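You operate a simulated robot arm through the tools that you are given. There is no shell and no other tool.

You run a simulated robot arm. Do the job below in one go: nothing can be reset, and whatever is moved stays where it is left.

JOB
Take the capped cylinder and put it on the black block. Then take the tape roll and put it on the middle shelf of the black shelf unit. Then fetch the blue jar and stand it on the taped area of the steel bench. Then put the silver can on the middle shelf of the grey rack. Then press the zero button two times. Then stack the small can labelled "sealant" from the taped area of the wooden table on top of the small can that says "WAX". Then put the nut on the taped area of the wooden table away on the grey tray. Then lift the bin lid open. Do these in the order given. Set down upright: capped cylinder, blue jar.

It is judged by the outcome, as a careful person would: the job done as asked, and still so three seconds after it is handed in. It fails if anything else is knocked over, pushed out of place, dropped, spilled or broken. Lids that push on must go on centred and level and be pressed home; caps that screw on are set level and turned clockwise until they are tight.

ROBOT AND FRAMES
A 7-joint arm with a two-finger parallel gripper on a trunk, on a base that moves. Base frame: it is fixed to the floor where the robot stands at the start and does not move with it; the origin is under the middle of the robot, x ahead of it, y to its left, z up; the surface under the hand at the start is at about z = 860. Readings come in mm, degrees, newtons and seconds.
With the tool pointing down near the work surface it reaches from about 280 to 720 mm from the robot's upright axis, wherever it stands. Its first joint turns from -166.0 to 166.0 degrees. Places, roughly: bin lid [500, -3500, 600]; black block (8x7x3 cm) [-1200, -700, 400]; blue jar (7x7x12 cm) [-3200, -4600, 1000]; capped cylinder (5x5x8 cm) [600, -100, 900]; grey tray (23x16 cm) [-1200, -1400, 820]; middle shelf of the black shelf unit [-4800, -4300, 500]; middle shelf of the grey rack [-1200, -6300, 1000]; nut (5x4x2 cm) [-4500, -4200, 900]; silver can (8x8x5 cm) [-4000, -4300, 900]; small can [-4250, -4500, 1000]; tape roll (9x9x5 cm) [-2700, -4700, 900]; taped area of the steel bench [-4100, -500, 800]; zero button [-4200, -4400, 900]. Payload 3.43 kg.
The TCP is the grasp point between the finger pads, 30 mm short of the fingertips. In the tool frame z runs along the fingers and y along their closing line. The gripper opens to 94 mm. The fingers are 28 mm wide and 10 mm thick; the gripper's body (50 by 96 mm) begins 55 mm behind the TCP.
Orientation is that of the tool frame in the base frame, as a unit quaternion [w, x, y, z]. With the fingers straight down and closing along the base's y, the tool's x points along the base's -x, its y along +y and its z along -z.

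CONTROLS
- The arm moves only by the tool nudge_tool. Its arguments are lists of equal length, an entry for each row: "offset": the shift along the base's x, y, z in mm, a list of three; "delta_rot": the turn, a rotation vector about the base's x, y, z in degrees, a list of three; "fingers": the finger opening in mm, from 0 to 94. In form: {"offset": [[dx, dy, dz], ...], "delta_rot": [[wx, wy, wz], ...], "fingers": [fingers, ...]}. A call has 1 to 20 rows; each row is the pose to reach, as a shift and turn from the pose commanded when the call began. A row lasts 0.2 s, in which the tool goes at most 50 mm and 8.6 degrees; a call with a longer step from one row to the next is refused whole, and so is a gripper value outside its range. Where a pose cannot be reached the arm comes as near as it can. A force on the tool above 40 N (or 10 N above the force at the start of the call, whichever is more), or a blocked arm, ends the call early, and 0.2 s more pass. Each finger travels about 108 mm/s and halts on what it meets, pressing with about 30 N; the grip force reading is that of the motor and also rises with nothing between the fingers. The clock runs only during rows and for 0.2 s after the last one: add rows that repeat a pose to give the fingers time. It gives the time, the measured TCP pose, the force on the tool (base axes), the opening and the grip force at its end, in the units of the frame above (readings bear some noise), with the torque about the TCP (base axes, N m) and any sound that the robot's microphone picked up.
- Cameras (640 x 400 px; columns grow to the right, rows downward): "scene" is now at [376.8, -80, 1198.5]; the picture's right is [0.00, -0.17, 0.99], its down [-0.36, 0.92, 0.16] and it looks along [-0.93, -0.36, -0.06] (base axes); focal length 214 px, centre (320, 200). "wrist" rides on the gripper at [76, 14, -102] in the tool frame; the picture's right is [-0.18, 0.98, 0.00], its down [-0.75, -0.14, -0.64] and it looks along [-0.63, -0.12, 0.77] (tool axes); focal length 243 px, centre (320, 200). There is no depth. A picture from a camera that has moved, and an enlarged one, comes with that camera's place and axes in the base frame and with its lens.
- snapshot(camera): a new picture of that camera. No time passes.
- lift_body(by): moves the trunk up (or, below 0, down) by that many mm; the arm and the scene camera ride with it, the base frame stays. It gives what a move gives, with no picture.
- steer(legs): drives the robot by 1 to 6 legs, each [ahead, left, turn to the left] in mm, mm and degrees, along the robot's own axes; the way and the turn of a leg run together, so that a leg with both is an arc; at most 1500 mm and 180 degrees a leg. The arm and the cameras ride along, it lands a little off, and it stops where it bumps. It gives what a move gives.
- turn_head(pan, tilt): turns the head with the scene camera to pan (to the left, within 80 degrees either way) and tilt (down, from -29 to 69), counted from straight ahead of the robot. It gives what a move gives.
- inspect(camera, box): a new picture of the part [left, top, right, bottom] of that camera's present view, enlarged. No time passes.
- hand_in(): hands the job in; it is judged then, once.

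Nothing tells you exact positions but the pictures and the camera data. Unless the task says otherwise, let go and move clear before handing in.

The tools are called as a command line: name --argument value ..., lists and objects as JSON in quotes. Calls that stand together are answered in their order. nudge_tool: Moves the arm, as the interface text tells. Its arguments: {"type":"object","properties":{"offset":{"type":"array"},"delta_rot":{"type":"array"},"fingers":{"type":"array"}},"required":["offset","delta_rot","fingers"]} The other tools are called the same way: lift_body (by) moves the trunk up or down; steer (legs) drives the base; turn_head (pan, tilt) turns the head that bears the scene camera; snapshot (camera) takes a picture; inspect (camera, box) takes an enlarged picture of a part of a camera's view; hand_in () hands the job in.

At the start:

```text
t: 0.0
eef_pos: [366.2, -24.8, 1078.5]
orientation: [0.0, 0.0, 1.0, -0.001]
wrist_force: [-0.1, -0.4, 0.1]
ft_torque: [0.0, -0.01, 0.01]
grip_width: 94.0
gripper_force: 0.0
trunk travel left (down, up): [-250.0, 340.0]
robot x, y, heading: [-0.4, 0.9, -0.1]
head pan, tilt (commanded): [-80.2, 68.8]
```

scene: 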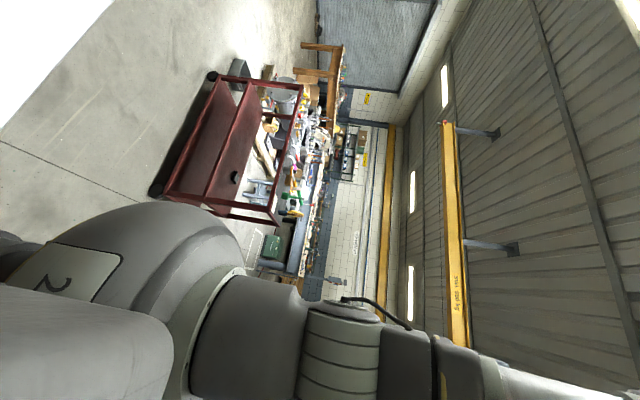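
wrist: 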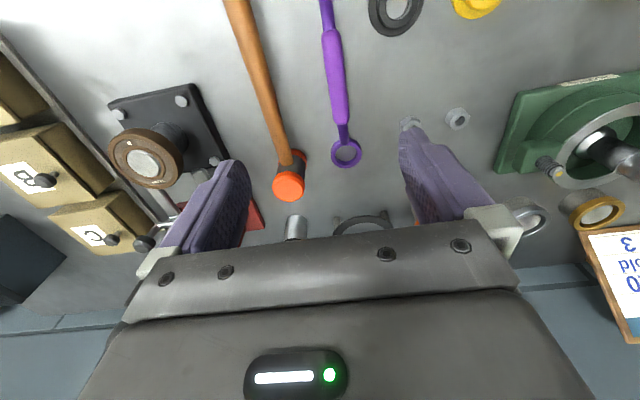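

I see a steel bench under the hand with tools, and the scene camera is turned to one side. I'll turn the head to look straight ahead and find the capped cylinder.

turn_head --pan 0 --tilt 40

snapshot --camera "scene"

snapshot --camera "wrist"

```text
t: 1.5
eef_pos: [365.4, -24.8, 1078.6]
orientation: [0.0, 0.0, 1.0, 0.0]
wrist_force: [-0.1, 0.0, 0.3]
ft_torque: [-0.01, -0.02, 0.0]
grip_width: 94.3
gripper_force: 0.1
trunk travel left (down, up): [-250.0, 340.0]
robot x, y, heading: [1.5, -0.1, 0.1]
head pan, tilt (commanded): [0.0, 40.0]
```

```text
taken
camera scene: at [412.9, -25.0, 1123.0], right [0.0, -1.0, 0.0], down [-0.77, 0.0, 0.64], along [-0.64, 0.0, -0.77], focal length 214 px, centre (320, 200)
```

scene: 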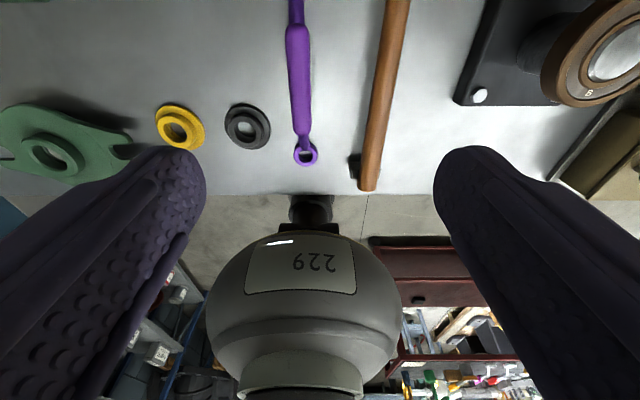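

```text
taken
camera wrist: at [288.9, -11.1, 1180.9], right [0.18, 0.98, 0.0], down [0.75, -0.14, 0.64], along [0.63, -0.12, -0.77], focal length 243 px, centre (320, 200)
```

wrist: 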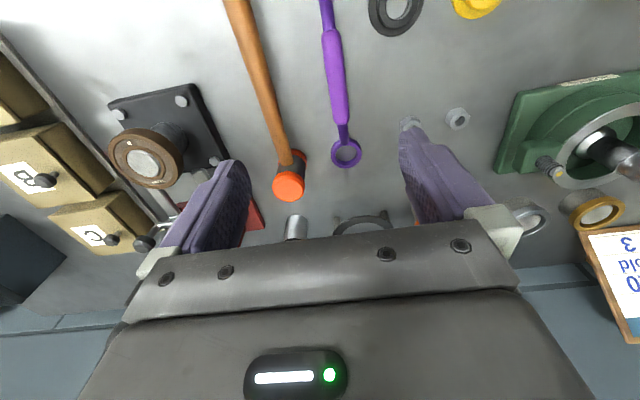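

The scene camera seems to ride near the hand, looking back past the fingers. I'll try a few head angles to map the bench and the surroundings.

turn_head --pan 0 --tilt -29

snapshot --camera "scene"

turn_head --pan 0 --tilt 5

snapshot --camera "scene"

turn_head --pan 80 --tilt 0

snapshot --camera "scene"

turn_head --pan -80 --tilt 0

snapshot --camera "scene"

```text
t: 2.9
eef_pos: [365.9, -25.9, 1079.2]
orientation: [0.0, 0.0, 1.0, 0.0]
wrist_force: [-0.6, 0.1, -0.6]
ft_torque: [-0.03, -0.01, 0.01]
grip_width: 94.0
gripper_force: 0.0
trunk travel left (down, up): [-250.0, 340.0]
robot x, y, heading: [0.9, -0.2, 0.2]
head pan, tilt (commanded): [0.0, -28.6]
```

```text
taken
camera scene: at [516.7, -25.0, 1140.9], right [0.0, -1.0, 0.0], down [-0.88, 0.0, -0.48], along [0.48, 0.0, -0.88], focal length 214 px, centre (320, 200)
```

scene: 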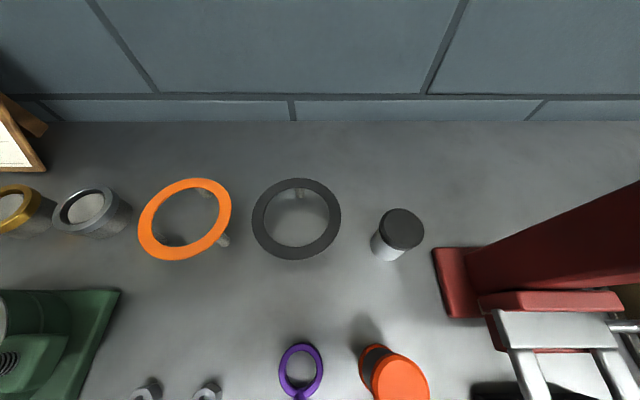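

```text
t: 3.9
eef_pos: [366.1, -24.5, 1078.3]
orientation: [-0.001, 0.0, 1.0, 0.0]
wrist_force: [0.9, 0.4, 0.6]
ft_torque: [0.02, 0.01, -0.01]
grip_width: 94.0
gripper_force: 0.1
trunk travel left (down, up): [-250.0, 340.0]
robot x, y, heading: [1.4, 0.4, 0.1]
head pan, tilt (commanded): [0.0, 5.0]
```

```text
taken
camera scene: at [468.8, -25.0, 1116.1], right [0.0, -1.0, 0.0], down [-1.0, 0.0, 0.09], along [-0.09, 0.0, -1.0], focal length 214 px, centre (320, 200)
```

scene: 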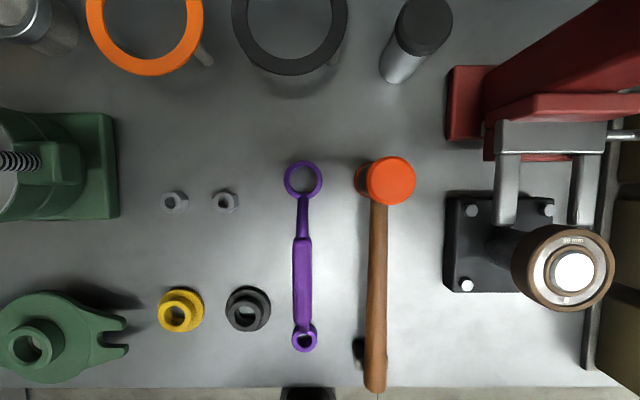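

```text
t: 5.5
eef_pos: [366.3, -25.2, 1078.6]
orientation: [0.0, 0.0, 1.0, -0.001]
wrist_force: [0.0, -0.4, 0.2]
ft_torque: [-0.02, -0.01, -0.03]
grip_width: 93.9
gripper_force: 0.1
trunk travel left (down, up): [-250.0, 340.0]
robot x, y, heading: [-0.8, -3.3, -0.0]
head pan, tilt (commanded): [80.0, 0.0]
```

```text
taken
camera scene: at [476.6, 63.7, 1192.2], right [0.0, -0.17, -0.98], down [-1.0, 0.0, 0.0], along [0.0, 0.98, -0.17], focal length 214 px, centre (320, 200)
```

scene: 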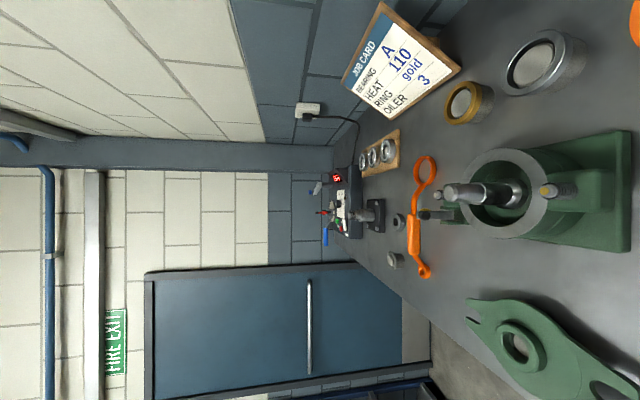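

```text
t: 7.9
eef_pos: [366.4, -26.1, 1078.6]
orientation: [0.0, 0.0, 1.0, 0.0]
wrist_force: [0.4, -0.4, 0.0]
ft_torque: [0.01, -0.03, 0.01]
grip_width: 94.2
gripper_force: 0.1
trunk travel left (down, up): [-250.0, 340.0]
robot x, y, heading: [3.8, 3.2, 0.0]
head pan, tilt (commanded): [-80.0, 0.0]
```

```text
taken
camera scene: at [476.7, -113.6, 1192.3], right [0.0, -0.17, 0.98], down [-1.0, 0.0, 0.0], along [0.0, -0.98, -0.17], focal length 214 px, centre (320, 200)
```

scene: 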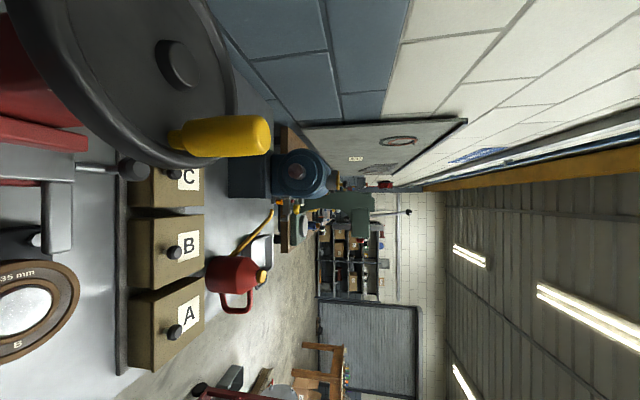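

The head does ride on the hand, and the capped cylinder stands at about (590, -104) on the bench. Before grasping I'll look at the red cart, where the black block should be on the lower deck.

turn_head --pan -80 --tilt 68

inspect --camera "scene" --box '[130, 40, 370, 270]'

turn_head --pan -70 --tilt 30

snapshot --camera "scene"

```text
t: 9.3
eef_pos: [366.4, -25.9, 1079.2]
orientation: [0.0, 0.0, 1.0, 0.0]
wrist_force: [-0.1, 0.0, -0.3]
ft_torque: [0.01, 0.0, 0.02]
grip_width: 93.9
gripper_force: 0.0
trunk travel left (down, up): [-250.0, 340.0]
robot x, y, heading: [-3.5, -0.2, 0.1]
head pan, tilt (commanded): [-80.0, 68.0]
```

```text
1.74 times, centred on (250, 155) of scene
camera zoom: at [377.6, -81.0, 1198.1], right [0.0, -0.17, 0.98], down [-0.38, 0.91, 0.16], along [-0.93, -0.37, -0.06], focal length 373 px, centre (442, 278)
```

zoom: 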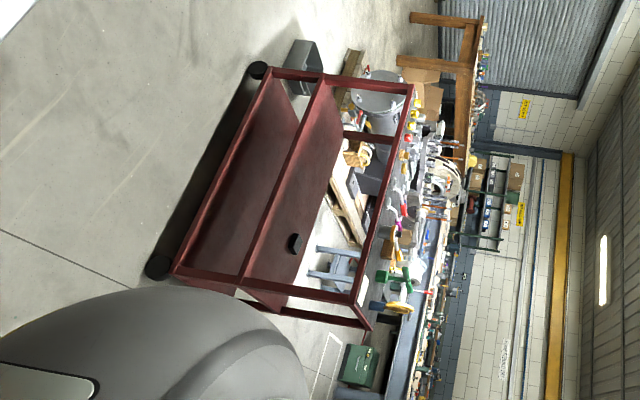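

```text
t: 10.3
eef_pos: [367.1, -24.9, 1078.5]
orientation: [0.0, 0.0, 1.0, 0.0]
wrist_force: [-0.5, -0.7, -0.1]
ft_torque: [-0.02, 0.0, -0.04]
grip_width: 94.2
gripper_force: 0.0
trunk travel left (down, up): [-250.0, 340.0]
robot x, y, heading: [2.5, 0.9, -0.3]
head pan, tilt (commanded): [-70.0, 30.0]
```

```text
taken
camera scene: at [428.2, -109.9, 1177.1], right [0.0, -0.34, 0.94], down [-0.87, 0.47, 0.17], along [-0.5, -0.81, -0.3], focal length 214 px, centre (320, 200)
```

scene: 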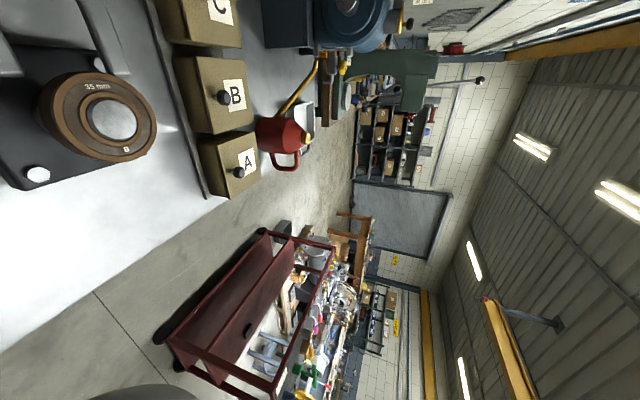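

The red cart has a bottom deck, a middle deck with the black block on it at about (-1150, -746), and a top frame. I'll raise the trunk for a better look at its top before choosing how to grasp.

lift_body --by 335

turn_head --pan -70 --tilt 60

snapshot --camera "scene"

inspect --camera "scene" --box '[160, 100, 320, 200]'

```text
t: 13.6
eef_pos: [366.3, -25.8, 1412.7]
orientation: [0.0, -0.001, 1.0, -0.001]
wrist_force: [-0.4, -0.4, 0.5]
ft_torque: [-0.01, -0.02, 0.01]
grip_width: 94.2
gripper_force: 0.1
trunk travel left (down, up): [-585.0, 5.0]
robot x, y, heading: [1.8, 1.4, -0.2]
head pan, tilt (commanded): [-70.0, 30.0]
```

```text
t: 14.6
eef_pos: [366.5, -24.8, 1413.3]
orientation: [0.0, 0.0, 1.0, 0.0]
wrist_force: [0.1, -0.8, -1.5]
ft_torque: [0.02, -0.02, 0.0]
grip_width: 93.9
gripper_force: 0.1
trunk travel left (down, up): [-585.0, 5.0]
robot x, y, heading: [1.5, -1.5, 0.1]
head pan, tilt (commanded): [-70.0, 60.0]
```

```text
taken
camera scene: at [386.3, -87.6, 1520.2], right [0.0, -0.34, 0.94], down [-0.5, 0.81, 0.3], along [-0.87, -0.47, -0.17], focal length 214 px, centre (320, 200)
```

scene: 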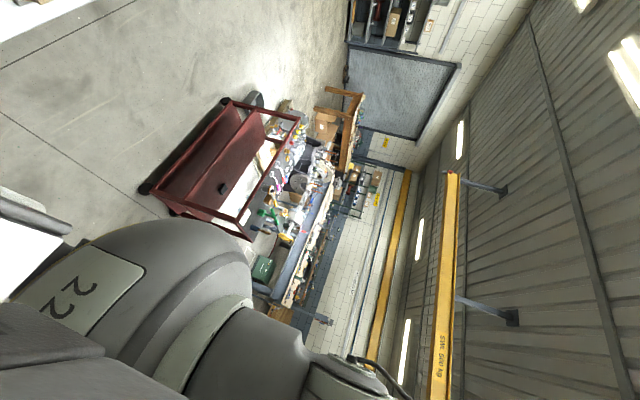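

```text
4.00 times, centred on (240, 150) of scene
camera zoom: at [386.3, -87.6, 1520.2], right [0.0, -0.34, 0.94], down [-0.5, 0.81, 0.3], along [-0.87, -0.47, -0.17], focal length 858 px, centre (640, 400)
```

zoom: 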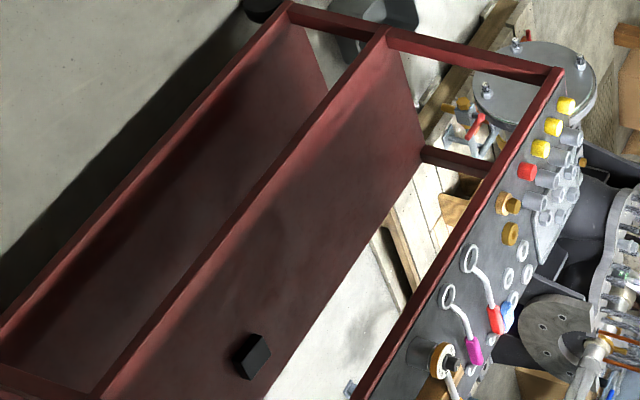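

The cart has a full top deck at about z 800, so the block on the middle deck must be reached sideways under it. I'll therefore grasp the cylinder with the hand pitched to about 50° below horizontal and yawed a little to clear the mallet. First I'll lower the trunk again and tilt the hand in free air.

lift_body --by -335

nudge_tool --offset '[[20, 0, 0], [40, 0, 0], [60, 0, 0], [80, 0, 0], [100, 0, 0], [100, 0, 0]]' --delta_rot '[[0, -8, 0], [0, -16, 0], [0, -24, 0], [0, -32, 0], [0, -40, 0], [0, -40, 0]]' --fingers '[94, 94, 94, 80, 70, 70]'

nudge_tool --offset '[[0, 0, 0], [0, 0, 0], [0, 0, 0], [0, 0, 0], [0, 0, 0]]' --delta_rot '[[0, 0, -7.5], [0, 0, -15], [0, 0, -22.5], [0, 0, -30], [0, 0, -30]]' --fingers '[70, 70, 70, 70, 70]'

turn_head --pan 0 --tilt 0

snapshot --camera "scene"

snapshot --camera "wrist"

```text
t: 17.9
eef_pos: [366.1, -24.7, 1077.9]
orientation: [0.0, 0.0, 1.0, 0.0]
wrist_force: [-0.1, 0.1, 0.7]
ft_torque: [-0.01, 0.02, -0.01]
grip_width: 94.0
gripper_force: 0.1
trunk travel left (down, up): [-250.0, 340.0]
robot x, y, heading: [0.2, 4.0, -0.1]
head pan, tilt (commanded): [-70.0, 60.0]
```

```text
t: 19.3
eef_pos: [465.8, -25.7, 1079.8]
orientation: [0.343, 0.0, 0.939, 0.0]
wrist_force: [-0.7, -0.1, -0.2]
ft_torque: [0.0, -0.02, 0.02]
grip_width: 69.8
gripper_force: 0.1
trunk travel left (down, up): [-250.0, 340.0]
robot x, y, heading: [1.3, -4.4, -0.1]
head pan, tilt (commanded): [-70.0, 60.0]
```

```text
t: 20.5
eef_pos: [466.6, -25.0, 1078.6]
orientation: [0.331, 0.244, 0.907, -0.088]
wrist_force: [0.7, 0.0, 0.4]
ft_torque: [-0.01, -0.03, -0.01]
grip_width: 70.5
gripper_force: 0.0
trunk travel left (down, up): [-250.0, 340.0]
robot x, y, heading: [-1.5, 2.5, 0.0]
head pan, tilt (commanded): [-70.0, 60.0]
```

```text
t: 21.9
eef_pos: [466.3, -26.5, 1079.2]
orientation: [0.329, 0.243, 0.908, -0.088]
wrist_force: [-0.1, 0.2, -0.4]
ft_torque: [-0.01, 0.02, -0.05]
grip_width: 70.0
gripper_force: 0.0
trunk travel left (down, up): [-250.0, 340.0]
robot x, y, heading: [-1.5, 1.1, -0.3]
head pan, tilt (commanded): [0.0, 0.0]
```

```text
taken
camera scene: at [517.3, -54.2, 1179.4], right [-0.5, -0.87, 0.0], down [-0.66, 0.38, -0.64], along [0.56, -0.32, -0.77], focal length 214 px, centre (320, 200)
```

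scene: 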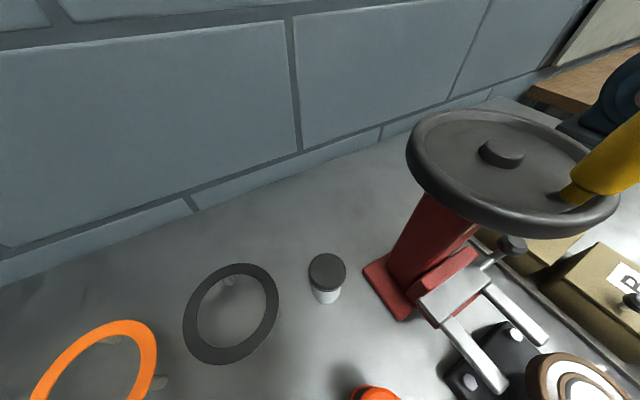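

```text
taken
camera wrist: at [364.5, 49.2, 1108.1], right [0.61, 0.78, 0.12], down [0.07, -0.2, 0.98], along [0.79, -0.59, -0.18], focal length 243 px, centre (320, 200)
```

wrist: 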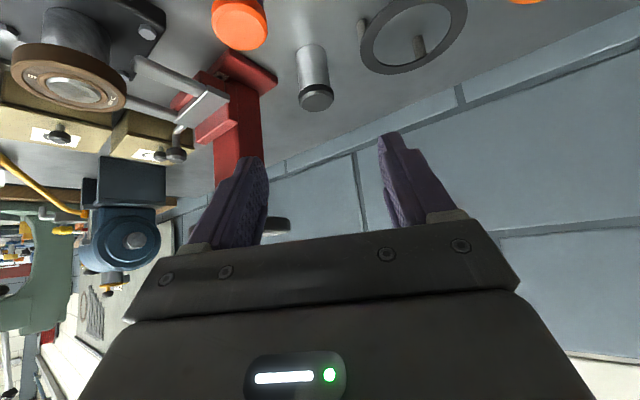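

The capped cylinder is clear in both cameras. I'll zoom in to fix its position and height more exactly.

inspect --camera "wrist" --box '[250, 20, 390, 120]'

inspect --camera "scene" --box '[260, 230, 400, 330]'

```text
4.00 times, centred on (320, 70) of wrist
camera zoom: at [364.5, 49.2, 1108.1], right [0.61, 0.78, 0.12], down [0.07, -0.2, 0.98], along [0.79, -0.59, -0.18], focal length 970 px, centre (320, 720)
```

zoom: 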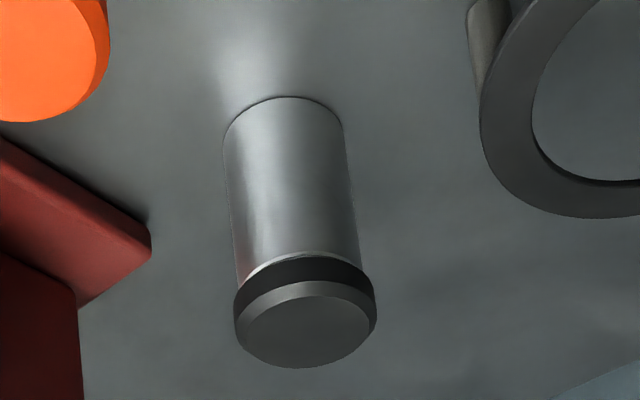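

```text
4.00 times, centred on (330, 280) of scene
camera zoom: at [517.3, -54.2, 1179.4], right [-0.5, -0.87, 0.0], down [-0.66, 0.38, -0.64], along [0.56, -0.32, -0.77], focal length 858 px, centre (280, -120)
```

zoom: 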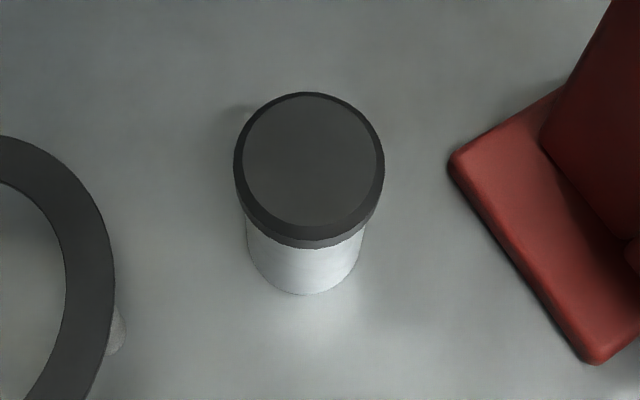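

The cylinder's top is at about (601, -115, 925), its base at about z 855, and its body is about 44 mm across. I'll move to a pre-grasp along the pitched approach line and check there.

nudge_tool --offset '[[16, -12, -26], [33, -25, -51], [50, -37, -77], [66, -49.5, -102], [66, -49.5, -102]]' --delta_rot '[[0, 0, 0], [0, 0, 0], [0, 0, 0], [0, 0, 0], [0, 0, 0]]' --fingers '[70, 70, 70, 70, 70]'

snapshot --camera "wrist"

snapshot --camera "scene"

```text
t: 23.1
eef_pos: [531.6, -76.4, 976.0]
orientation: [0.33, 0.244, 0.908, -0.089]
wrist_force: [-0.2, -0.3, 0.0]
ft_torque: [0.0, -0.01, -0.04]
grip_width: 70.0
gripper_force: 0.1
trunk travel left (down, up): [-250.0, 340.0]
robot x, y, heading: [1.6, 1.4, 0.1]
head pan, tilt (commanded): [0.0, 0.0]
```

```text
taken
camera wrist: at [430.5, -1.2, 1005.5], right [0.61, 0.78, 0.12], down [0.07, -0.2, 0.98], along [0.79, -0.59, -0.18], focal length 243 px, centre (320, 200)
```

wrist: 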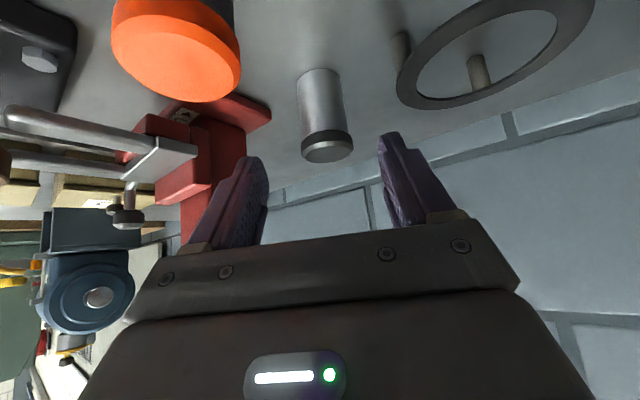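

```text
taken
camera scene: at [583.3, -104.6, 1076.9], right [-0.5, -0.87, 0.0], down [-0.66, 0.38, -0.64], along [0.56, -0.32, -0.77], focal length 214 px, centre (320, 200)
```

scene: 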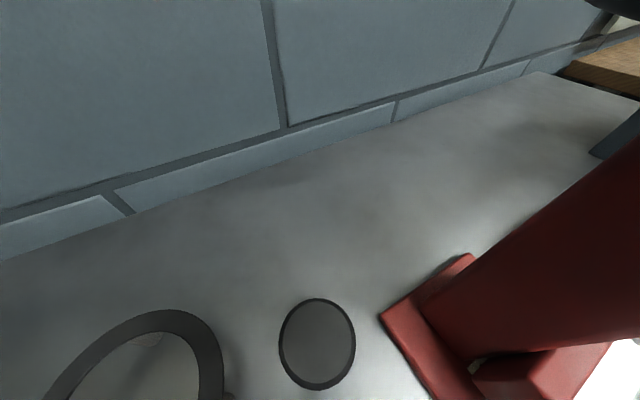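

The cylinder is centred between the fingers along the approach line. I'll advance 100 mm and close.

nudge_tool --offset '[[14, -8, -19.2], [28, -16, -38.3], [42, -24, -57.5], [55.7, -32, -76.6], [55.7, -32, -76.6]]' --delta_rot '[[0, 0, 0], [0, 0, 0], [0, 0, 0], [0, 0, 0], [0, 0, 0]]' --fingers '[70, 70, 70, 70, 70]'

snapshot --camera "wrist"

snapshot --camera "scene"

```text
t: 24.3
eef_pos: [588.3, -107.0, 899.1]
orientation: [0.33, 0.243, 0.908, -0.089]
wrist_force: [-0.2, 0.9, -0.1]
ft_torque: [-0.01, 0.0, 0.0]
grip_width: 70.1
gripper_force: 0.0
trunk travel left (down, up): [-250.0, 340.0]
robot x, y, heading: [-3.5, -4.2, 0.1]
head pan, tilt (commanded): [0.0, 0.0]
```

```text
taken
camera wrist: at [486.2, -32.4, 929.1], right [0.61, 0.78, 0.12], down [0.07, -0.2, 0.98], along [0.79, -0.59, -0.18], focal length 243 px, centre (320, 200)
```

wrist: 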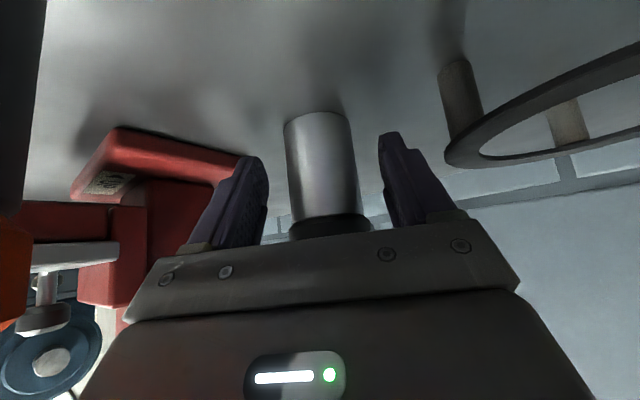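

```text
taken
camera scene: at [639.0, -135.8, 1000.4], right [-0.5, -0.87, 0.0], down [-0.66, 0.38, -0.64], along [0.56, -0.32, -0.77], focal length 214 px, centre (320, 200)
```

scene: 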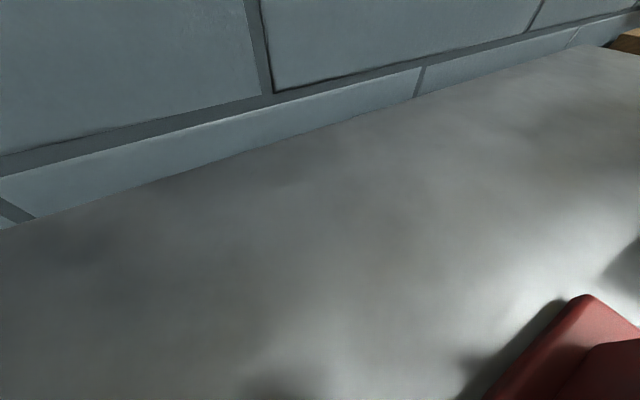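

The cylinder body sits between the pads below the cap. I'll close on it and lift it slowly.

nudge_tool --offset '[[0, 0, 0], [0, 0, 0], [0, 0, 0], [0, 0, 0], [0, 0, 0]]' --delta_rot '[[0, 0, 0], [0, 0, 0], [0, 0, 0], [0, 0, 0], [0, 0, 0]]' --fingers '[55, 40, 30, 30, 30]'

nudge_tool --offset '[[0, 0, 10], [0, 0, 30], [0, 0, 60], [0, 0, 90], [0, 0, 120], [0, 0, 150]]' --delta_rot '[[0, 0, 0], [0, 0, 0], [0, 0, 0], [0, 0, 0], [0, 0, 0], [0, 0, 0]]' --fingers '[30, 30, 30, 30, 30, 30]'

snapshot --camera "wrist"

```text
t: 25.5
eef_pos: [587.7, -107.4, 900.2]
orientation: [0.331, 0.243, 0.908, -0.089]
wrist_force: [0.5, 0.3, 0.5]
ft_torque: [-0.02, 0.02, 0.01]
grip_width: 43.5
gripper_force: 29.2
trunk travel left (down, up): [-250.0, 340.0]
robot x, y, heading: [-0.2, -0.4, -0.3]
head pan, tilt (commanded): [0.0, 0.0]
```

```text
t: 26.9
eef_pos: [587.4, -107.4, 1050.3]
orientation: [0.33, 0.243, 0.908, -0.089]
wrist_force: [-0.1, 0.6, -1.5]
ft_torque: [0.02, 0.0, 0.01]
grip_width: 43.6
gripper_force: 30.0
trunk travel left (down, up): [-250.0, 340.0]
robot x, y, heading: [2.9, 2.9, -0.2]
head pan, tilt (commanded): [0.0, 0.0]
```

```text
taken
camera wrist: at [486.2, -33.1, 1079.4], right [0.61, 0.78, 0.12], down [0.07, -0.2, 0.98], along [0.79, -0.59, -0.18], focal length 243 px, centre (320, 200)
```

wrist: 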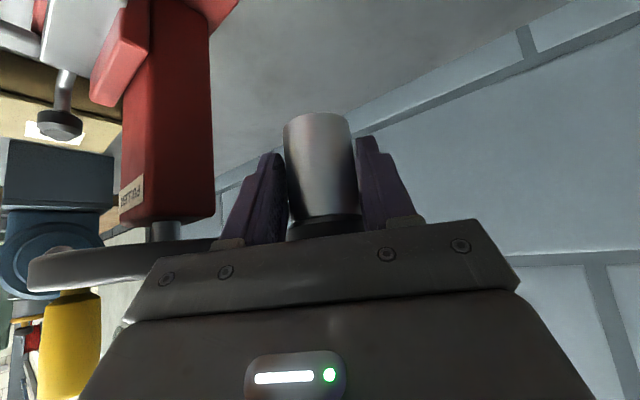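

The cylinder is held. I'll draw the hand back from the press, face the tool straight ahead, and back away from the bench.

nudge_tool --offset '[[-34, 17, 6], [-68, 35, 12], [-102, 52, 18], [-136, 70, 24], [-170, 87, 30], [-190, 97, 40], [-190, 97, 40]]' --delta_rot '[[0, 0, 0], [0, 0, 0], [0, 0, 7.5], [0, 0, 15], [0, 0, 22.5], [0, 0, 30], [0, 0, 30]]' --fingers '[30, 30, 30, 30, 30, 30, 30]'

steer --legs '[[-350, 0, 0], [0, 0, 90], [0, 0, 90]]'

snapshot --camera "scene"

snapshot --camera "wrist"

```text
t: 28.5
eef_pos: [434.6, -11.2, 1091.4]
orientation: [0.342, 0.0, 0.94, 0.0]
wrist_force: [-0.4, 0.2, -1.3]
ft_torque: [-0.03, 0.06, -0.01]
grip_width: 43.8
gripper_force: 30.4
out of reach, approached as far as the arm can: row 5, 6, 7
trunk travel left (down, up): [-250.0, 340.0]
robot x, y, heading: [-0.4, -1.5, 0.2]
head pan, tilt (commanded): [0.0, 0.0]
```

```text
t: 38.4
eef_pos: [-787.5, 10.3, 1091.9]
orientation: [0.0, 0.94, -0.001, -0.341]
wrist_force: [0.3, -0.6, -1.6]
ft_torque: [0.02, -0.03, 0.03]
grip_width: 43.4
gripper_force: 29.3
trunk travel left (down, up): [-250.0, 340.0]
robot x, y, heading: [-351.9, 3.1, -179.9]
head pan, tilt (commanded): [0.0, 0.0]
```

```text
taken
camera scene: at [-845.1, 11.7, 1192.2], right [0.0, 1.0, 0.0], down [0.77, 0.0, -0.64], along [-0.64, 0.0, -0.77], focal length 214 px, centre (320, 200)
```

scene: 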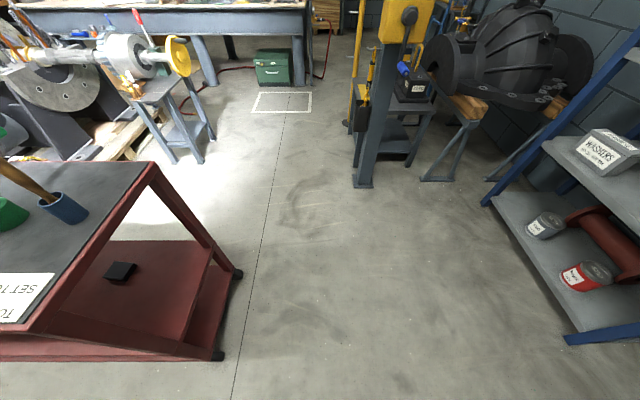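

```text
taken
camera wrist: at [-663.9, -2.9, 1121.0], right [-0.14, -0.98, 0.12], down [-0.17, 0.14, 0.98], along [-0.98, 0.12, -0.18], focal length 243 px, centre (320, 200)
```

wrist: 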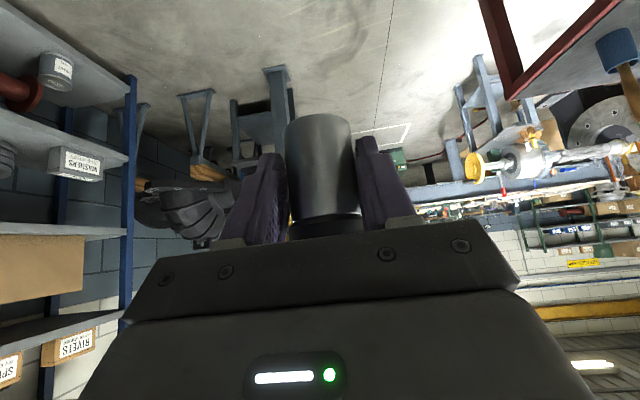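

I'm now facing the cart's end: the block sits on the middle deck at about (-1157, -743, 405), and the top deck is at about z 830. I'll shift sideways so I face the cart's long side at the block, then lower the trunk.

steer --legs '[[-70, 0, 0], [0, 746, 0]]'

snapshot --camera "scene"

lift_body --by -245

snapshot --camera "scene"

```text
t: 43.1
eef_pos: [-718.6, -731.4, 1092.2]
orientation: [0.0, 0.94, -0.002, -0.341]
wrist_force: [-0.7, 0.8, -1.4]
ft_torque: [-0.03, -0.03, -0.01]
grip_width: 43.1
gripper_force: 29.8
trunk travel left (down, up): [-250.0, 340.0]
robot x, y, heading: [-285.6, -745.2, 179.8]
head pan, tilt (commanded): [0.0, 0.0]
```

```text
taken
camera scene: at [-776.0, -730.1, 1192.2], right [0.01, 1.0, 0.0], down [0.77, 0.0, -0.64], along [-0.64, 0.0, -0.77], focal length 214 px, centre (320, 200)
```

scene: 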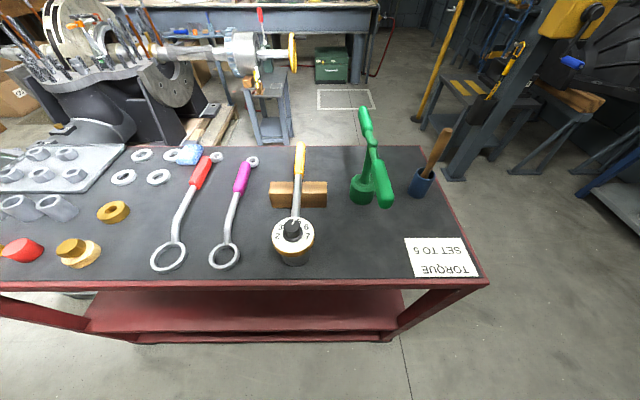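

```text
t: 45.6
eef_pos: [-717.5, -730.0, 846.0]
orientation: [-0.001, 0.94, -0.002, -0.342]
wrist_force: [0.0, -0.8, -1.6]
ft_torque: [-0.03, -0.01, 0.0]
grip_width: 42.8
gripper_force: 30.2
trunk travel left (down, up): [-5.0, 585.0]
robot x, y, heading: [-282.4, -742.3, 179.7]
head pan, tilt (commanded): [0.0, 0.0]
```

```text
taken
camera scene: at [-775.9, -729.8, 947.4], right [0.01, 1.0, 0.0], down [0.77, 0.0, -0.64], along [-0.64, 0.0, -0.77], focal length 214 px, centre (320, 200)
```

scene: 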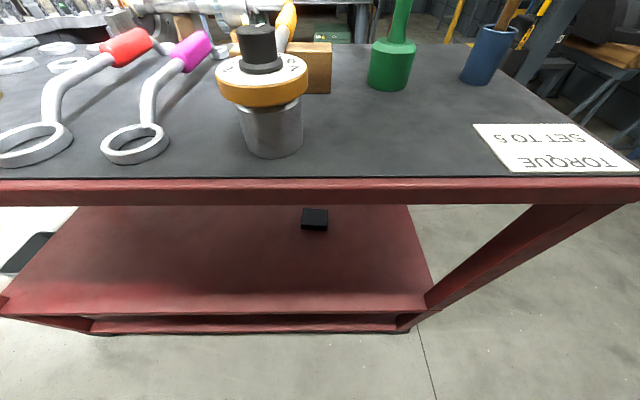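

The block is visible under the top deck, with the opening running from about z 400 to 790. I'll zoom in on it, back off a little, and lower the hand in front of the opening.

inspect --camera "scene" --box '[240, 190, 400, 290]'

steer --legs '[[-80, 0, 0]]'

nudge_tool --offset '[[-30, 0, -30], [-60, 0, -70], [-90, 0, -110], [-100, 0, -155], [-100, 0, -200], [-100, 0, -245], [-100, 0, -290], [-100, 0, -326], [-100, 0, -326]]' --delta_rot '[[0, 0, 0], [0, 0, 0], [0, 0, 0], [0, 0, 0], [0, 0, 0], [0, 0, 0], [0, 0, 0], [0, 0, 0], [0, 0, 0]]' --fingers '[30, 30, 30, 30, 30, 30, 30, 30, 30]'

snapshot --camera "scene"

snapshot --camera "wrist"

```text
4.00 times, centred on (320, 240) of scene
camera zoom: at [-775.9, -729.8, 947.4], right [0.01, 1.0, 0.0], down [0.77, 0.0, -0.64], along [-0.64, 0.0, -0.77], focal length 858 px, centre (320, 40)
```

zoom: 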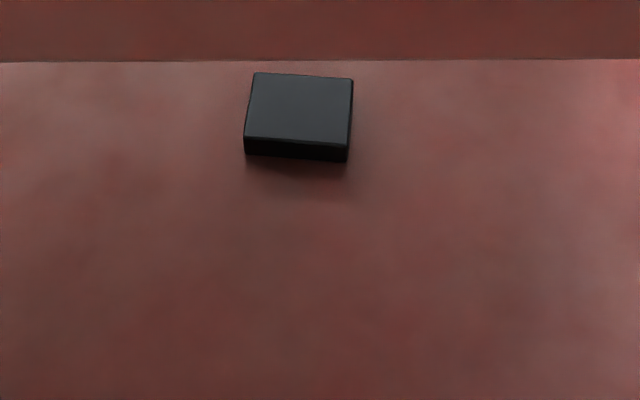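

```text
t: 46.7
eef_pos: [-637.8, -730.5, 846.5]
orientation: [-0.001, 0.94, -0.003, -0.341]
wrist_force: [-1.0, 0.6, -1.5]
ft_torque: [-0.05, -0.04, 0.0]
grip_width: 43.0
gripper_force: 30.2
trunk travel left (down, up): [-5.0, 585.0]
robot x, y, heading: [-203.1, -747.0, 179.8]
head pan, tilt (commanded): [0.0, 0.0]
```

```text
t: 48.7
eef_pos: [-736.6, -730.8, 521.5]
orientation: [-0.001, 0.94, -0.002, -0.341]
wrist_force: [0.6, -0.2, -1.5]
ft_torque: [0.02, -0.02, 0.03]
grip_width: 42.6
gripper_force: 30.0
trunk travel left (down, up): [-5.0, 585.0]
robot x, y, heading: [-202.5, -745.6, 179.7]
head pan, tilt (commanded): [0.0, 0.0]
```

```text
taken
camera scene: at [-795.1, -730.5, 620.7], right [0.01, 1.0, 0.0], down [0.77, 0.0, -0.64], along [-0.64, 0.0, -0.77], focal length 214 px, centre (320, 200)
```

scene: 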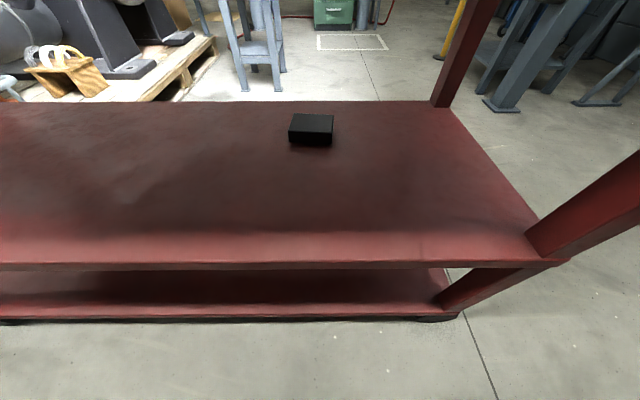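

```text
taken
camera wrist: at [-613.9, -746.2, 549.5], right [-0.15, -0.98, 0.12], down [-0.16, 0.14, 0.98], along [-0.98, 0.12, -0.18], focal length 243 px, centre (320, 200)
```

wrist: 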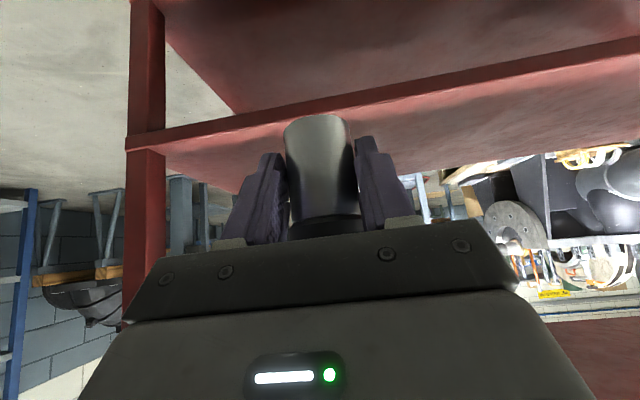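

The block's top centre works out to about (-1157, -745, 412). The hand is low enough to pass under the top deck, so I'll drive forward 215 mm, then extend the arm.

steer --legs '[[215, 0, 0]]'

snapshot --camera "scene"

inspect --camera "scene" --box '[240, 150, 400, 250]'

```text
t: 50.3
eef_pos: [-952.1, -729.8, 520.8]
orientation: [0.0, 0.94, -0.002, -0.341]
wrist_force: [0.4, 0.3, -1.3]
ft_torque: [0.01, 0.01, 0.01]
grip_width: 41.7
gripper_force: 30.3
trunk travel left (down, up): [-5.0, 585.0]
robot x, y, heading: [-417.2, -743.9, 179.7]
head pan, tilt (commanded): [0.0, 0.0]
```

```text
taken
camera scene: at [-1010.2, -730.1, 621.1], right [0.0, 1.0, 0.0], down [0.77, 0.0, -0.64], along [-0.64, 0.0, -0.77], focal length 214 px, centre (320, 200)
```

scene: 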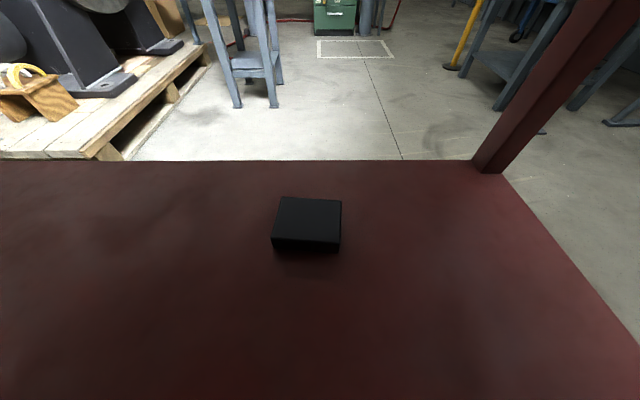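

```text
4.00 times, centred on (320, 200) of scene
camera zoom: at [-1010.2, -730.1, 621.1], right [0.0, 1.0, 0.0], down [0.77, 0.0, -0.64], along [-0.64, 0.0, -0.77], focal length 858 px, centre (320, 200)
```

zoom: 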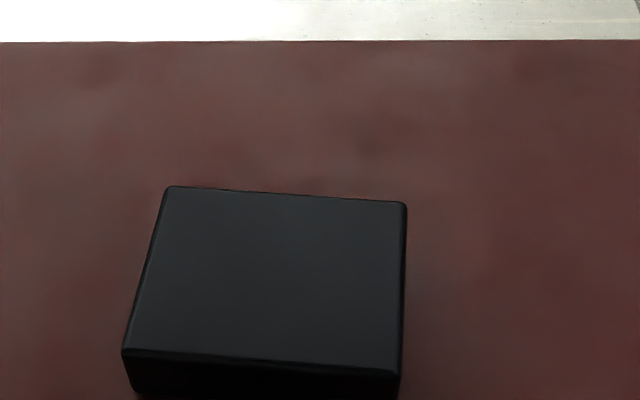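

The block's top centre measures about (-1157.6, -743.5, 410). I'll extend to bring the cylinder right above it, staying about 35 mm clear.

nudge_tool --offset '[[-40, -3, -5], [-80, -6, -10], [-120, -9, -15], [-160, -12, -20], [-190.5, -13.3, -22], [-190.5, -13.3, -22]]' --delta_rot '[[0, 0, 0], [0, 0, 0], [0, 0, 0], [0, 0, 0], [0, 0, 0], [0, 0, 0]]' --fingers '[30, 30, 30, 30, 30, 30]'

turn_head --pan 0 --tilt 45

snapshot --camera "wrist"

snapshot --camera "scene"

```text
t: 51.9
eef_pos: [-1065.5, -822.2, 419.8]
orientation: [-0.004, 0.967, 0.084, -0.24]
wrist_force: [264.1, 13.4, 502.0]
ft_torque: [-12.21, -6.7, 5.88]
grip_width: 40.0
gripper_force: 30.0
trunk travel left (down, up): [-5.0, 585.0]
robot x, y, heading: [-454.6, -775.7, -173.3]
head pan, tilt (commanded): [0.0, 0.0]
stopped in row 6: the arm was blocked; the commanded pose is now the measured one
```

```text
t: 53.0
eef_pos: [-1090.9, -804.7, 418.7]
orientation: [0.03, 0.964, 0.032, -0.264]
wrist_force: [-7.6, -4.8, 18.4]
ft_torque: [0.33, 0.36, 0.14]
grip_width: 40.1
gripper_force: 29.9
trunk travel left (down, up): [-5.0, 585.0]
robot x, y, heading: [-435.0, -765.9, -175.1]
head pan, tilt (commanded): [0.0, 45.0]
```

```text
taken
camera wrist: at [-973.7, -806.7, 468.5], right [-0.08, -0.99, 0.14], down [-0.33, 0.15, 0.93], along [-0.94, 0.03, -0.34], focal length 243 px, centre (320, 200)
```

wrist: 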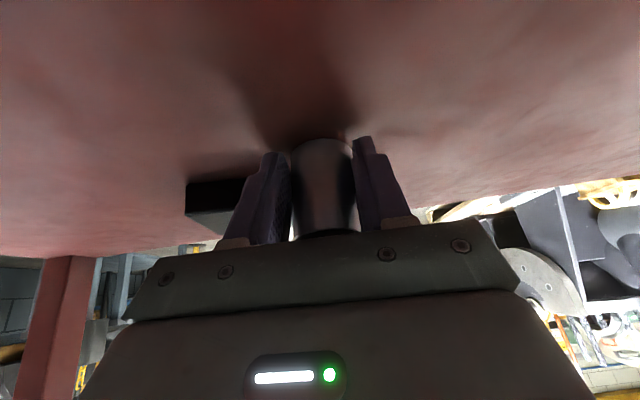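

```text
taken
camera scene: at [-1099.5, -801.6, 480.1], right [-0.08, 1.0, -0.04], down [0.97, 0.09, 0.25], along [0.25, -0.02, -0.97], focal length 214 px, centre (320, 200)
```

scene: 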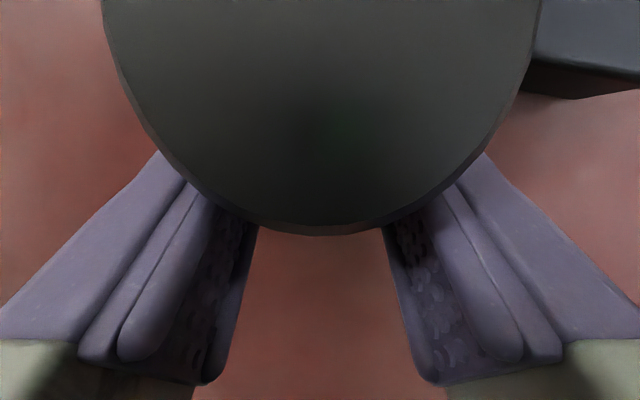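

Something blocked the arm: the hand was pushed down onto the deck and the base turned a few degrees. I'll look around before moving anything.

turn_head --pan 80 --tilt 40

snapshot --camera "scene"

turn_head --pan -80 --tilt 40

snapshot --camera "scene"

turn_head --pan -80 --tilt 69

snapshot --camera "scene"

turn_head --pan 80 --tilt 69

snapshot --camera "scene"

```text
t: 54.6
eef_pos: [-1088.9, -803.0, 419.0]
orientation: [0.031, 0.964, 0.033, -0.261]
wrist_force: [-5.0, -16.5, 39.7]
ft_torque: [0.36, 0.34, -0.03]
grip_width: 40.2
gripper_force: 29.7
trunk travel left (down, up): [-5.0, 585.0]
robot x, y, heading: [-437.5, -762.6, -175.2]
head pan, tilt (commanded): [80.0, 40.0]
```

```text
taken
camera scene: at [-1063.5, -879.0, 544.3], right [-0.51, 0.1, -0.86], down [0.67, 0.67, -0.32], along [0.55, -0.73, -0.41], focal length 214 px, centre (320, 200)
```

scene: 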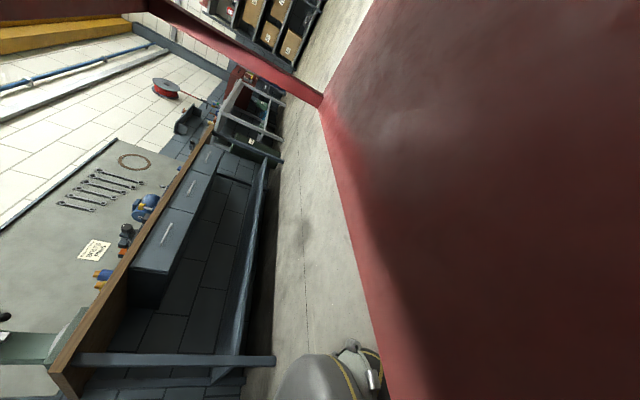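

```text
t: 57.0
eef_pos: [-1089.1, -800.9, 418.9]
orientation: [0.03, 0.964, 0.032, -0.261]
wrist_force: [2.2, -3.7, 9.9]
ft_torque: [0.14, -0.05, -0.07]
grip_width: 39.8
gripper_force: 29.7
trunk travel left (down, up): [-5.0, 585.0]
robot x, y, heading: [-432.1, -759.4, -175.3]
head pan, tilt (commanded): [-80.0, 40.0]
```

```text
taken
camera scene: at [-1076.9, -711.4, 537.5], right [0.48, 0.25, 0.84], down [0.77, -0.59, -0.27], along [0.43, 0.77, -0.47], focal length 214 px, centre (320, 200)
```

scene: 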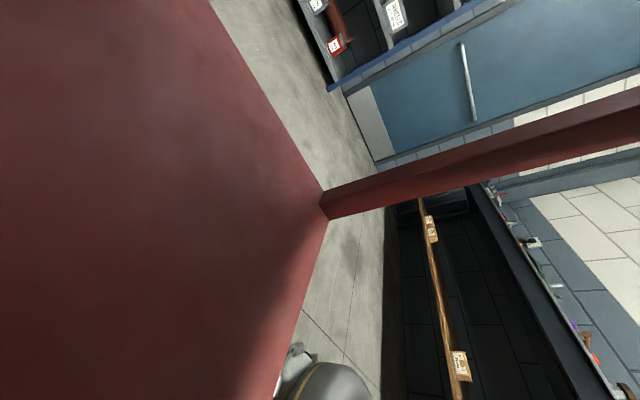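

```text
t: 58.0
eef_pos: [-1088.8, -800.8, 418.8]
orientation: [0.03, 0.964, 0.032, -0.261]
wrist_force: [-1.1, -4.6, 9.0]
ft_torque: [0.09, 0.05, 0.06]
grip_width: 40.0
gripper_force: 29.9
trunk travel left (down, up): [-5.0, 585.0]
robot x, y, heading: [-431.6, -760.4, -175.3]
head pan, tilt (commanded): [-80.0, 68.8]
```

```text
taken
camera scene: at [-1041.1, -737.6, 524.8], right [0.48, 0.25, 0.84], down [0.47, -0.89, -0.01], along [0.74, 0.39, -0.54], focal length 214 px, centre (320, 200)
```

scene: 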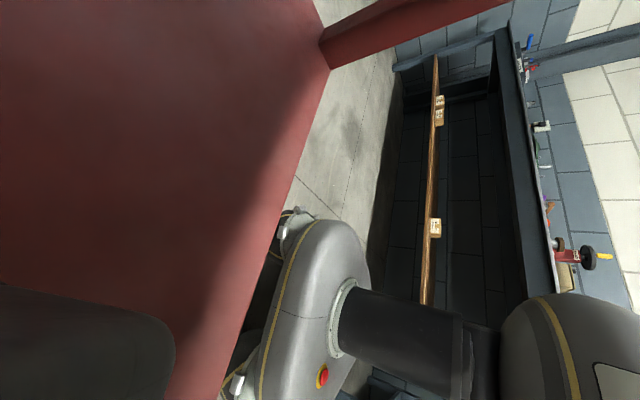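

```text
t: 60.4
eef_pos: [-1089.4, -800.6, 419.3]
orientation: [0.029, 0.964, 0.032, -0.262]
wrist_force: [-1.1, -7.4, 15.2]
ft_torque: [0.14, 0.05, 0.07]
grip_width: 40.3
gripper_force: 30.0
trunk travel left (down, up): [-5.0, 585.0]
robot x, y, heading: [-433.9, -761.2, -175.1]
head pan, tilt (commanded): [80.0, 68.8]
```

```text
taken
camera scene: at [-1032.5, -846.8, 529.2], right [-0.51, 0.1, -0.86], down [0.32, 0.94, -0.08], along [0.8, -0.32, -0.51], focal length 214 px, centre (320, 200)
```

scene: 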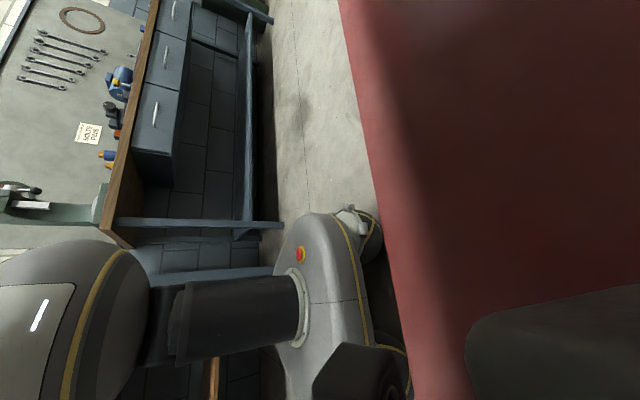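

The hand is resting lightly on the deck with the cylinder still gripped, about 60 mm off the block. I'll raise the tool a few millimetres to relieve the contact and read the force.

nudge_tool --offset '[[0, 0, 5], [0, 0, 10], [0, 0, 15], [0, 0, 15]]' --delta_rot '[[0, 0, 0], [0, 0, 0], [0, 0, 0], [0, 0, 0]]' --fingers '[30, 30, 30, 30]'

turn_head --pan 0 --tilt 20

snapshot --camera "scene"

snapshot --camera "wrist"

```text
t: 60.8
eef_pos: [-1102.6, -784.5, 420.6]
orientation: [0.054, 0.964, 0.025, -0.261]
wrist_force: [107.4, -22.5, 202.4]
ft_torque: [3.69, -2.7, -2.47]
grip_width: 40.0
gripper_force: 30.6
trunk travel left (down, up): [-5.0, 585.0]
robot x, y, heading: [-432.7, -761.5, -174.6]
head pan, tilt (commanded): [80.0, 68.8]
stopped in row 1: the force on the tool passed its limit at 53 N (the readings are from after the stop); the commanded pose is now the measured one
```

```text
t: 62.3
eef_pos: [-1098.6, -785.1, 418.4]
orientation: [0.047, 0.959, 0.026, -0.28]
wrist_force: [-52.9, 12.7, 162.4]
ft_torque: [3.98, 2.8, -0.02]
grip_width: 40.2
gripper_force: 30.0
trunk travel left (down, up): [-5.0, 585.0]
robot x, y, heading: [-422.1, -764.7, -174.8]
head pan, tilt (commanded): [0.0, 20.0]
```

```text
taken
camera scene: at [-1143.0, -783.4, 491.4], right [-0.08, 0.99, -0.07], down [0.97, 0.06, -0.22], along [-0.22, -0.09, -0.97], focal length 214 px, centre (320, 200)
```

scene: 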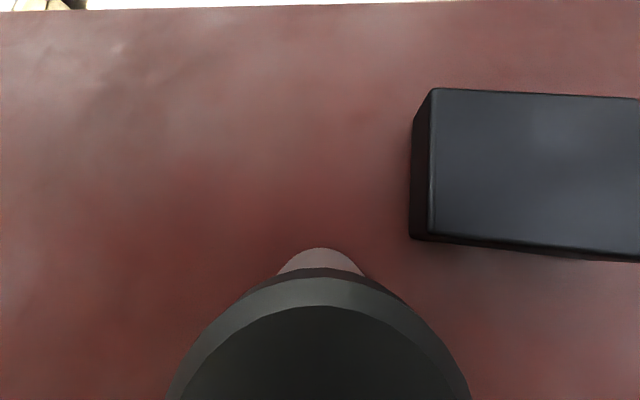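

```text
taken
camera wrist: at [-978.9, -787.2, 464.6], right [-0.08, -0.98, 0.17], down [-0.3, 0.19, 0.94], along [-0.95, 0.02, -0.31], focal length 243 px, centre (320, 200)
```

wrist: 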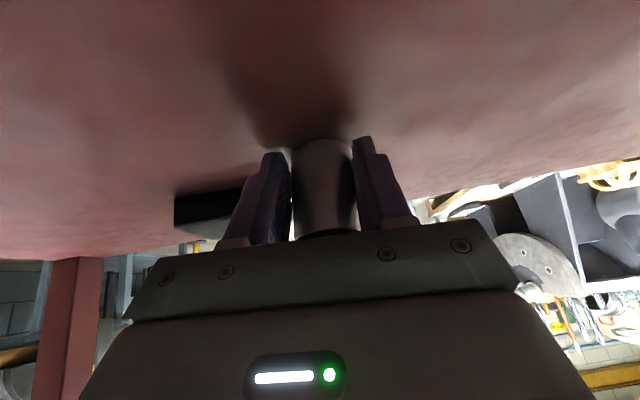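

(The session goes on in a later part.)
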